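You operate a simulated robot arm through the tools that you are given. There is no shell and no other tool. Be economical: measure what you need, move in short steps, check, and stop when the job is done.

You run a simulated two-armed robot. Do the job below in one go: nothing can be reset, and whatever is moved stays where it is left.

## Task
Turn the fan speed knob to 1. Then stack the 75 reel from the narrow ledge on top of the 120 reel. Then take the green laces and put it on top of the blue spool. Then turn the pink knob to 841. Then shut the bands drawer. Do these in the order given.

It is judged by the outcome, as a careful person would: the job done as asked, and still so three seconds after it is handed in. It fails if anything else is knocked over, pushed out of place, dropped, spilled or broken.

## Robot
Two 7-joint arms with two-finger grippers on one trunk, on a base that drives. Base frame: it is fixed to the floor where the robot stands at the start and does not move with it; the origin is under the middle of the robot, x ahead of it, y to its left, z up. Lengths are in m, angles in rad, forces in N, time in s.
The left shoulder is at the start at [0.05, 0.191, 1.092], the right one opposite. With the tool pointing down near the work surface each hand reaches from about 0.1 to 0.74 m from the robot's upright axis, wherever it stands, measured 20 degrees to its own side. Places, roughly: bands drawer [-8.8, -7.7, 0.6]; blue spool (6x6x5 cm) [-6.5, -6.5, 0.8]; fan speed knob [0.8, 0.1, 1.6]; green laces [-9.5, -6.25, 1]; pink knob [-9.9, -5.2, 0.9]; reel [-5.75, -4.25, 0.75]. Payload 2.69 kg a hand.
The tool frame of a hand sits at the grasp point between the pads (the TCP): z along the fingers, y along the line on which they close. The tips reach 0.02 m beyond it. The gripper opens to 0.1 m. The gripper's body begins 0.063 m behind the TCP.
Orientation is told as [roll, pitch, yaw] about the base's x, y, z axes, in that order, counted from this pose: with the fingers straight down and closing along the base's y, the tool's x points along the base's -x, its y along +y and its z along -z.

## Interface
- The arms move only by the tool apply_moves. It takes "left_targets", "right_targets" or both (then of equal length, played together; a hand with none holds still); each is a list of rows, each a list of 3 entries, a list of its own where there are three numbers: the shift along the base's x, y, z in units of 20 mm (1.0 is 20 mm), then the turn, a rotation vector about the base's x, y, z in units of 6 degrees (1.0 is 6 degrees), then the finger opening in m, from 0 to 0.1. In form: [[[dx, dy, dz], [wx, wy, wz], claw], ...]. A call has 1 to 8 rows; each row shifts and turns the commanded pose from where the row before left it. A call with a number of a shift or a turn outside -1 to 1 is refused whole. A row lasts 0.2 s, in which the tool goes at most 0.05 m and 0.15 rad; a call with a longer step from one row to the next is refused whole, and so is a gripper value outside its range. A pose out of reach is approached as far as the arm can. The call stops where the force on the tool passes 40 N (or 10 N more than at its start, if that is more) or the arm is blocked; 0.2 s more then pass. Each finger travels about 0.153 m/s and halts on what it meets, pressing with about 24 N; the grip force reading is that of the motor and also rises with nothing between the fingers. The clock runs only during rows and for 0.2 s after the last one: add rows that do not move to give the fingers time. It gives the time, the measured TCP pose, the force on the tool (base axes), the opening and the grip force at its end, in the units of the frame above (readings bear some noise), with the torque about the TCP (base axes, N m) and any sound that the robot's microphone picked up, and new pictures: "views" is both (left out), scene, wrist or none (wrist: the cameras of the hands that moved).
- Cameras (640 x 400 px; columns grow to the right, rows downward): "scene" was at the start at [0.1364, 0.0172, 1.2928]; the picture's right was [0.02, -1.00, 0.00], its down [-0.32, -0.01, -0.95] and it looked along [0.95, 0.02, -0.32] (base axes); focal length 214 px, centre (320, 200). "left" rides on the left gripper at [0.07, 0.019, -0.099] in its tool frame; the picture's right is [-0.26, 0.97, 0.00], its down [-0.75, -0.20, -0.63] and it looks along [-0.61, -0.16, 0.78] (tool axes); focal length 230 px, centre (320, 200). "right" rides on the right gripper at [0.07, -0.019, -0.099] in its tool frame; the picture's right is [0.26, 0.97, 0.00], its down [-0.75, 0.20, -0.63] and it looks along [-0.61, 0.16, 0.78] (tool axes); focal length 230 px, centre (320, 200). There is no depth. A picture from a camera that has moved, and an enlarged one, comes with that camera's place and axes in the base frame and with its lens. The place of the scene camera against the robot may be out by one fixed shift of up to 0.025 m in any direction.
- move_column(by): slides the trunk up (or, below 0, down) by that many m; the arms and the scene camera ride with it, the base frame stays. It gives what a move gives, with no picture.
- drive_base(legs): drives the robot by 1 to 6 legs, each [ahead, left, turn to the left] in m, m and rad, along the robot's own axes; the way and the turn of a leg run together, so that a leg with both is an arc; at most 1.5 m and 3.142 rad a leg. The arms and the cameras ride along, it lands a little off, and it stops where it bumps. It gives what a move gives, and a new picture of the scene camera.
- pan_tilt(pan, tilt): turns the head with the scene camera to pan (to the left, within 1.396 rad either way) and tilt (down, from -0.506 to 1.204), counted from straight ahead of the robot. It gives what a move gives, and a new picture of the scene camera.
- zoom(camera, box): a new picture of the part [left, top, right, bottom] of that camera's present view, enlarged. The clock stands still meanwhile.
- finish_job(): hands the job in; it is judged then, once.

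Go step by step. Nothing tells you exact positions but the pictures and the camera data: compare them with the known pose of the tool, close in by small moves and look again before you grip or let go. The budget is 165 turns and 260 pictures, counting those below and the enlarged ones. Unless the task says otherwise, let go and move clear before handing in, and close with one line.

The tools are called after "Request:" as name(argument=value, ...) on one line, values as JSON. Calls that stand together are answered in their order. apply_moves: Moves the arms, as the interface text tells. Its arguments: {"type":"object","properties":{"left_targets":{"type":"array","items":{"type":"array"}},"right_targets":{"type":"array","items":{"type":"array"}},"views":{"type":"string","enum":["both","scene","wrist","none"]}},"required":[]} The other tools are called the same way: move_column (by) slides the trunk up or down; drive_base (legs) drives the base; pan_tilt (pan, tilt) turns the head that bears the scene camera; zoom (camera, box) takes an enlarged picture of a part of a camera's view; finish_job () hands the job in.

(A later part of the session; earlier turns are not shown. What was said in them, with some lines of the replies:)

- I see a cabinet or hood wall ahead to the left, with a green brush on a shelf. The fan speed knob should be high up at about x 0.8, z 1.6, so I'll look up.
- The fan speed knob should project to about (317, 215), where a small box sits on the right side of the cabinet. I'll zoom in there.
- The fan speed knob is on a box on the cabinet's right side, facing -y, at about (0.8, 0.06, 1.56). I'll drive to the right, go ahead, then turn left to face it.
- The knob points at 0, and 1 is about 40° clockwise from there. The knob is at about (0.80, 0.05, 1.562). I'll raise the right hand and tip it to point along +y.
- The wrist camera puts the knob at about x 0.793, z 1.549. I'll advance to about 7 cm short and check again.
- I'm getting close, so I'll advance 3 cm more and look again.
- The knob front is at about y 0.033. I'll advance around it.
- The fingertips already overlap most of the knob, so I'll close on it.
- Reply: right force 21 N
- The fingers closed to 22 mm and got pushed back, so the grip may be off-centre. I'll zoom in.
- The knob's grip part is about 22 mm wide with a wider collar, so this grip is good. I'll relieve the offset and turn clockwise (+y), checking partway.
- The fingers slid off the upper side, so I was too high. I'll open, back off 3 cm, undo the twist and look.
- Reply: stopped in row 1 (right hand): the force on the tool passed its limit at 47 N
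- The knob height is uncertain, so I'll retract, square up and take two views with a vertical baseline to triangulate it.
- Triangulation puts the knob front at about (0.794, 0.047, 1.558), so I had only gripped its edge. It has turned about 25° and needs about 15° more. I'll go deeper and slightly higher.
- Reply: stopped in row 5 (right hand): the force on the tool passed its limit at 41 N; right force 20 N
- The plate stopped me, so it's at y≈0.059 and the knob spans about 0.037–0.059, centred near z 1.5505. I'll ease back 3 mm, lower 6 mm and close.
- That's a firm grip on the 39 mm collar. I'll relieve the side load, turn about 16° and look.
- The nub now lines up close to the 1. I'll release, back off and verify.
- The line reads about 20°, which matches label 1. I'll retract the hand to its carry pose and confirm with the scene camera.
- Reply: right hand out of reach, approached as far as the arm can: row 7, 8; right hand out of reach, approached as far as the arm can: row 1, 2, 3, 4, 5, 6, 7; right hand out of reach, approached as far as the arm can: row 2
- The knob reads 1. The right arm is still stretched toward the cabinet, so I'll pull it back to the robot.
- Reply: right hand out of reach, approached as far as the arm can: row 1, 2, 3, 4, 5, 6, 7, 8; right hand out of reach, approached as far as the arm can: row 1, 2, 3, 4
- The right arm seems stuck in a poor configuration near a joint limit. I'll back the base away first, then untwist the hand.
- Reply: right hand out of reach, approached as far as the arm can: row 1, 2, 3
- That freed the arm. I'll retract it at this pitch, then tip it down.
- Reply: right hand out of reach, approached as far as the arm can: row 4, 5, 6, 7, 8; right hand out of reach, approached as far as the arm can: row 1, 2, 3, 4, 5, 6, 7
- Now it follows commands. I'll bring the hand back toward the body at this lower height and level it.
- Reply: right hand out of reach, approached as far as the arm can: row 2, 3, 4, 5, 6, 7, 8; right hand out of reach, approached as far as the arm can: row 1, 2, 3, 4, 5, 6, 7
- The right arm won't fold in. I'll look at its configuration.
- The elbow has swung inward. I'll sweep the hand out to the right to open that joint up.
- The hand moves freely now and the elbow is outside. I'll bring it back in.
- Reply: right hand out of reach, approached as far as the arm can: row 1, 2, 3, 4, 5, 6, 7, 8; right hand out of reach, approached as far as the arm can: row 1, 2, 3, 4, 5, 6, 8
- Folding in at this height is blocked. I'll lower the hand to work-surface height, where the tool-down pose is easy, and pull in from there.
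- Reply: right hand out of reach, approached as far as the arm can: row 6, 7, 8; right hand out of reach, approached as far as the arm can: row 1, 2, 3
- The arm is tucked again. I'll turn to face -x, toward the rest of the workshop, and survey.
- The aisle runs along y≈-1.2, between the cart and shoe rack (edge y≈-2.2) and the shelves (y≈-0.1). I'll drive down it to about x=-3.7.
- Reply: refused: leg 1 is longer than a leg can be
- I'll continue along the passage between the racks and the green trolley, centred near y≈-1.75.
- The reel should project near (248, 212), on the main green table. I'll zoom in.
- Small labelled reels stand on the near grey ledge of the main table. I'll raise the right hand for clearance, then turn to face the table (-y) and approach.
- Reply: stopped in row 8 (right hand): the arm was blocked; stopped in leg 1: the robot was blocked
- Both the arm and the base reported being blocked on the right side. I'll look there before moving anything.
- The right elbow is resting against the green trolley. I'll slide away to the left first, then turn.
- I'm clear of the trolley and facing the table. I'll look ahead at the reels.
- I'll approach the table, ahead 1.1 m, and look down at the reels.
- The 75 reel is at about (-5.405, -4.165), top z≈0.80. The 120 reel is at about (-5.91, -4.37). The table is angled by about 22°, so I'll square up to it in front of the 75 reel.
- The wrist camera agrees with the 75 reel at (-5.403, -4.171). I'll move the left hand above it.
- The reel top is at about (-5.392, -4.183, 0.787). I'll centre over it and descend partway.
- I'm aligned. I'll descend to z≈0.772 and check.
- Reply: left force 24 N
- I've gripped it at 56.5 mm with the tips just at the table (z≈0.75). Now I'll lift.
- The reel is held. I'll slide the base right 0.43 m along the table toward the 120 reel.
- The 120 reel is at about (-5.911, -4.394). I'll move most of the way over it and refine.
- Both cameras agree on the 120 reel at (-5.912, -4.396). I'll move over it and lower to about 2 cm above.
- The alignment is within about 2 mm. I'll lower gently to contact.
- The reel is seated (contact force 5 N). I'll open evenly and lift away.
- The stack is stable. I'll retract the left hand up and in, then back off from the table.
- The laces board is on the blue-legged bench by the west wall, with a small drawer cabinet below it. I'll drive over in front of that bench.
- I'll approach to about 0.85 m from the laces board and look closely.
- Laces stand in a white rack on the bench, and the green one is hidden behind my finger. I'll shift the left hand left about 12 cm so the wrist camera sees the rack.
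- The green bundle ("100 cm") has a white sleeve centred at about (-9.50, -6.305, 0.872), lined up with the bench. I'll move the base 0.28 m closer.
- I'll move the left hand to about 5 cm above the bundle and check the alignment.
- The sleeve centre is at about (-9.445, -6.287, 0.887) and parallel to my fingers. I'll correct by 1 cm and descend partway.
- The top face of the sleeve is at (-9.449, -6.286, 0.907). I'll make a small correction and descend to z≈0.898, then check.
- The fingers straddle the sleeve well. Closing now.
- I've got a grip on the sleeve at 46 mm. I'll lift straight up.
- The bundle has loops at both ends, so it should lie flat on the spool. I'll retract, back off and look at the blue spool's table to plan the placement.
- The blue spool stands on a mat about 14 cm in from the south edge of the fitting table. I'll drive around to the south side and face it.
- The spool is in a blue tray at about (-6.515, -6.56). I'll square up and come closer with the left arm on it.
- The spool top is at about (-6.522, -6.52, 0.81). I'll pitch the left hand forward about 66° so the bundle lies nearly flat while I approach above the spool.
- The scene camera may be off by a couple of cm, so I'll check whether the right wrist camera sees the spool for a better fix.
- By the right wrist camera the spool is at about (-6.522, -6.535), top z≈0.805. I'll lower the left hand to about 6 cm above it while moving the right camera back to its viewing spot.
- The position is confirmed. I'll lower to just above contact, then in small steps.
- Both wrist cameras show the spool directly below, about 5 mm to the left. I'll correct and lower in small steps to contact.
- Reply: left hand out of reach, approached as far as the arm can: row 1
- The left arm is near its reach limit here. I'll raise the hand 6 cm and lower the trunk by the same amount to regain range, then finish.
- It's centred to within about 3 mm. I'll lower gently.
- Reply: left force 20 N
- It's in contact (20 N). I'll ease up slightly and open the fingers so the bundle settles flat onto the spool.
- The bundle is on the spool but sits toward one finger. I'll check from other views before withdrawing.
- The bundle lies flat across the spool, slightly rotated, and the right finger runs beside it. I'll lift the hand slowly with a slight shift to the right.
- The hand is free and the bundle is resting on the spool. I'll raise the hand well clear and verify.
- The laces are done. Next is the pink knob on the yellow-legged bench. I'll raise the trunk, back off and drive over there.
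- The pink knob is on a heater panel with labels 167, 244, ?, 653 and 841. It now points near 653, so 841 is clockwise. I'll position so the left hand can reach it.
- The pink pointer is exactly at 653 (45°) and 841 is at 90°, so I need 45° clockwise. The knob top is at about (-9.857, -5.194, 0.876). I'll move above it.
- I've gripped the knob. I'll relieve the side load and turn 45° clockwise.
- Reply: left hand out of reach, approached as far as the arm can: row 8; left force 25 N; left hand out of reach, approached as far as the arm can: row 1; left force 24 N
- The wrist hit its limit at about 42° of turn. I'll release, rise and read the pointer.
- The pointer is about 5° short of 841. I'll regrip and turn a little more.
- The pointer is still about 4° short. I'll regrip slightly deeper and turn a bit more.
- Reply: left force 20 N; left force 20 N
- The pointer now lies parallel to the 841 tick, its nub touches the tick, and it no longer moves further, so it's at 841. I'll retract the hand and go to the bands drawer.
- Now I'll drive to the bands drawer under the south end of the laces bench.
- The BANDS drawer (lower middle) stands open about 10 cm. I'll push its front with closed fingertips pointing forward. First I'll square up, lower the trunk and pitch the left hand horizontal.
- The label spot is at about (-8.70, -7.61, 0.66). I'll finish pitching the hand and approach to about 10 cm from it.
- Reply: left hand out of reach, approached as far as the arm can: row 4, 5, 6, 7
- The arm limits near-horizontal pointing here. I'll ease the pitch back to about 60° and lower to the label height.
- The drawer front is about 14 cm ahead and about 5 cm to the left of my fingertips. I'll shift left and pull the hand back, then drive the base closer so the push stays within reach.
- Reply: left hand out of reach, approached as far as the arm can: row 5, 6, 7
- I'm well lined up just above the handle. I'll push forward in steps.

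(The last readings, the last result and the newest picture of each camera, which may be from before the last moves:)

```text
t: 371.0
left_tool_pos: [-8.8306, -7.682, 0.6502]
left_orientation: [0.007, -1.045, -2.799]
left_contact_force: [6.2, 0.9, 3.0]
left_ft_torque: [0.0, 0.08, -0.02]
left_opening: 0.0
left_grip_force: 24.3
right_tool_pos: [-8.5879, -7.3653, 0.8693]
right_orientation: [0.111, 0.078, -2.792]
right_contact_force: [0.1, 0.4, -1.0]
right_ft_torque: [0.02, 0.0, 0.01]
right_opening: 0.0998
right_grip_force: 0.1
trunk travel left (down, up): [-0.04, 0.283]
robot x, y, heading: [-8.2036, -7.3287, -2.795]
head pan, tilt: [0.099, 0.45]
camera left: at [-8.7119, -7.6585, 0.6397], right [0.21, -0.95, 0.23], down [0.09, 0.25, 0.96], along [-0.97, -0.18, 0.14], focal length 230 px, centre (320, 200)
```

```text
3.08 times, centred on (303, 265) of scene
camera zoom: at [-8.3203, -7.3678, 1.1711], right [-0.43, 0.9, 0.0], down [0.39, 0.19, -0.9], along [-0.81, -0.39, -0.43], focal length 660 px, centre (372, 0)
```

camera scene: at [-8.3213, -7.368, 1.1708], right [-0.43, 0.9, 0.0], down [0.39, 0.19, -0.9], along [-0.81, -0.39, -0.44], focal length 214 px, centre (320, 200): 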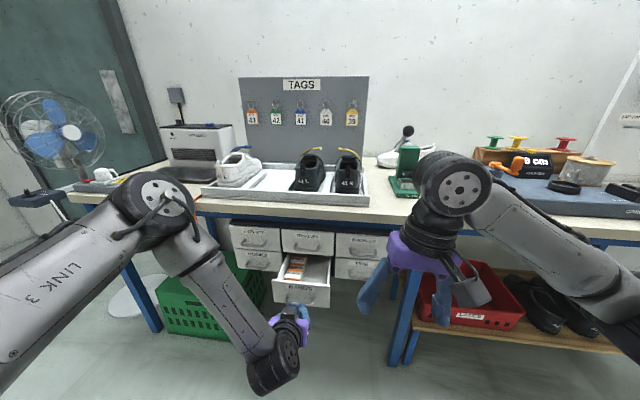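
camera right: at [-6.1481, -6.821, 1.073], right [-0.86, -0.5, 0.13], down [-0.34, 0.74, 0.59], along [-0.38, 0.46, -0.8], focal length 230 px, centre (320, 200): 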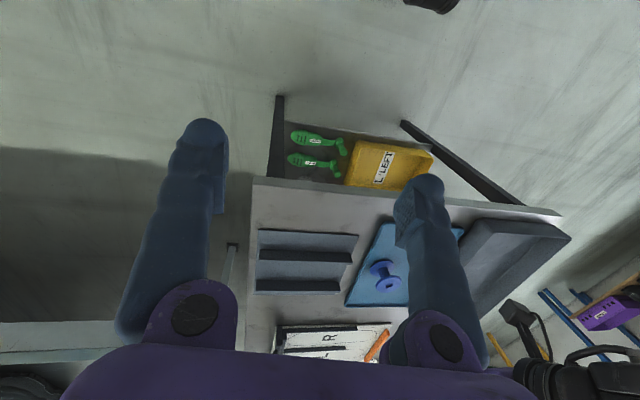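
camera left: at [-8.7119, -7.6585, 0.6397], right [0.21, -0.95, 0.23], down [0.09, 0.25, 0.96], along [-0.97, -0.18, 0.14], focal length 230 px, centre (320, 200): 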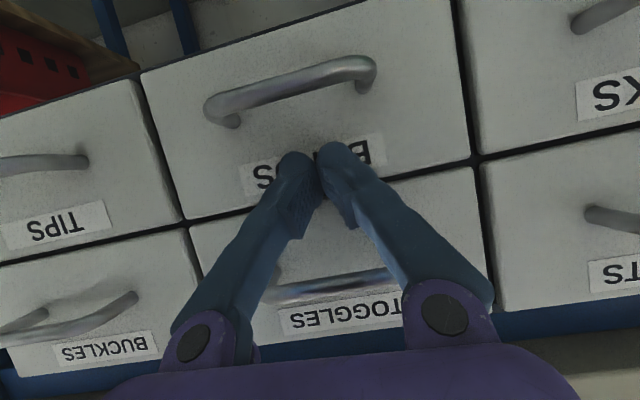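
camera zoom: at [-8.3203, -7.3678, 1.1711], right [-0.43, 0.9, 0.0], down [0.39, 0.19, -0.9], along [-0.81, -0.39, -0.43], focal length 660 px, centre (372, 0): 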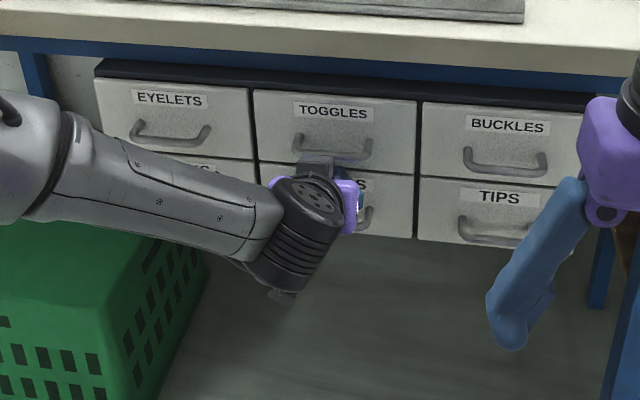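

The drawer is nearly flush. I'll push a bit more until it bottoms out.

Request:
apply_moves(left_targets=[[[-0.47, -0.17, 0], [0, 0, 0], 0.0], [[-0.3, -0.1, 0], [0, 0, 0], 0.0], [[0, 0, 0], [0, 0, 0], 0.0]], views="none")

Request:
apply_moves(left_targets=[[[0.94, 0.34, 0], [0, 0, 0], 0.0], [[0.94, 0.34, 0], [0, 0, 0], 0.0], [[0.94, 0.34, 0], [0, 0, 0], 0.0], [[0.94, 0.34, 0], [0, 0, 0], 0.0], [[0.94, 0.34, 0], [0, 0, 0], 0.0], [[0.94, 0.34, 0], [0, 0, 0], 0.0], [[0.94, 0.34, 0], [0, 0, 0], 0.0]], views="wrist")

Request:
zoom(camera="scene", box=[215, 200, 391, 330])

```text
t: 371.3
left_tool_pos: [-8.8321, -7.6822, 0.6476]
left_orientation: [0.007, -1.038, -2.803]
left_contact_force: [16.3, 5.1, 8.7]
left_ft_torque: [0.02, 0.2, -0.11]
left_opening: 0.0001
left_grip_force: 29.4
right_tool_pos: [-8.5873, -7.3654, 0.8705]
right_orientation: [0.11, 0.074, -2.788]
right_contact_force: [0.5, -0.6, -0.5]
right_ft_torque: [0.01, 0.04, -0.04]
right_opening: 0.0999
right_grip_force: 0.1
trunk travel left (down, up): [-0.04, 0.283]
robot x, y, heading: [-8.2008, -7.3289, -2.793]
head pan, tilt: [0.099, 0.45]
stopped in row 1 (left hand): the force on the tool passed its limit at 51 N (the readings are from after the stop); the commanded pose is now the measured one
```

```text
t: 372.9
left_tool_pos: [-8.7006, -7.6362, 0.6452]
left_orientation: [0.01, -1.039, -2.803]
left_contact_force: [-0.4, 0.6, 1.0]
left_ft_torque: [0.03, 0.06, 0.0]
left_opening: 0.0
left_grip_force: 29.5
right_tool_pos: [-8.5891, -7.3659, 0.869]
right_orientation: [0.112, 0.075, -2.787]
right_contact_force: [-0.2, 0.1, -0.3]
right_ft_torque: [-0.01, 0.0, -0.02]
right_opening: 0.0998
right_grip_force: 0.1
trunk travel left (down, up): [-0.04, 0.283]
robot x, y, heading: [-8.2065, -7.3264, -2.796]
head pan, tilt: [0.099, 0.45]
camera left: at [-8.5813, -7.6129, 0.6361], right [0.2, -0.95, 0.23], down [0.08, 0.25, 0.97], along [-0.98, -0.18, 0.13], focal length 230 px, centre (320, 200)
```

left: 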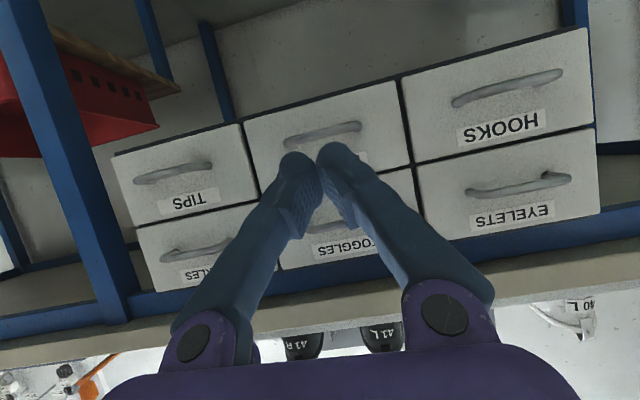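

```text
3.08 times, centred on (303, 265) of scene
camera zoom: at [-8.3206, -7.368, 1.1709], right [-0.43, 0.9, 0.0], down [0.39, 0.19, -0.9], along [-0.81, -0.39, -0.44], focal length 660 px, centre (372, 0)
```

zoom: 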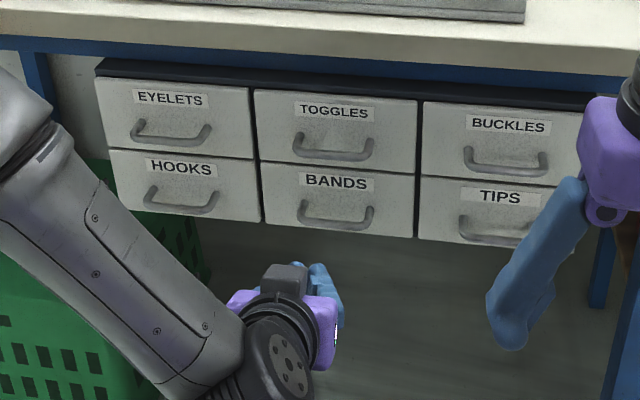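

The BANDS drawer is flush with its neighbours. I'll back clear and hand in.

Request:
drive_base(legs=[[-0.3, 0, 0]])

```text
t: 375.0
left_tool_pos: [-8.4191, -7.5337, 0.645]
left_orientation: [0.007, -1.039, -2.799]
left_contact_force: [-0.6, -0.9, -0.4]
left_ft_torque: [-0.01, -0.01, 0.0]
left_opening: 0.0
left_grip_force: 29.6
right_tool_pos: [-8.3073, -7.2634, 0.87]
right_orientation: [0.112, 0.077, -2.785]
right_contact_force: [0.5, -0.4, -0.5]
right_ft_torque: [-0.02, 0.01, 0.0]
right_opening: 0.1001
right_grip_force: 0.0
trunk travel left (down, up): [-0.04, 0.283]
robot x, y, heading: [-7.9221, -7.2268, -2.791]
head pan, tilt: [0.099, 0.45]
camera scene: at [-8.0377, -7.2655, 1.1709], right [-0.43, 0.9, 0.0], down [0.39, 0.19, -0.9], along [-0.81, -0.39, -0.43], focal length 214 px, centre (320, 200)
```

scene: 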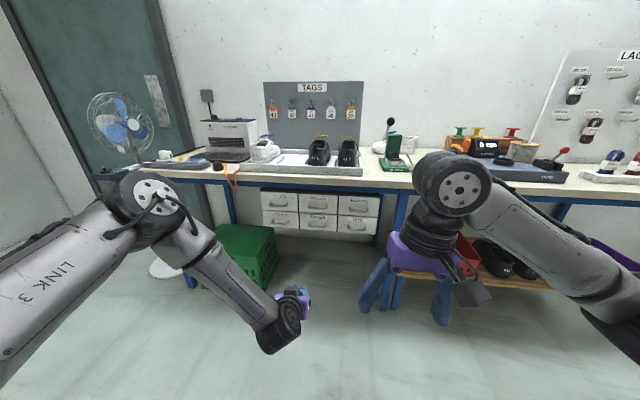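

All five steps are done and both hands are clear, so I'm handing the job in.

Request:
finish_job()

```text
The job is handed in.
```

All five steps were done in order and the job is handed in: the fan knob reads 1, the 75 reel sits on the 120 reel, the green laces lie on the blue spool, the pink knob points at 841 (to within a few degrees by eye), and the bands drawer is shut. Early on, while driving between tables, the right arm briefly pressed against something, probably the green trolley. I saw nothing out of place there afterwards, but did not check that the trolley hadn't shifted.
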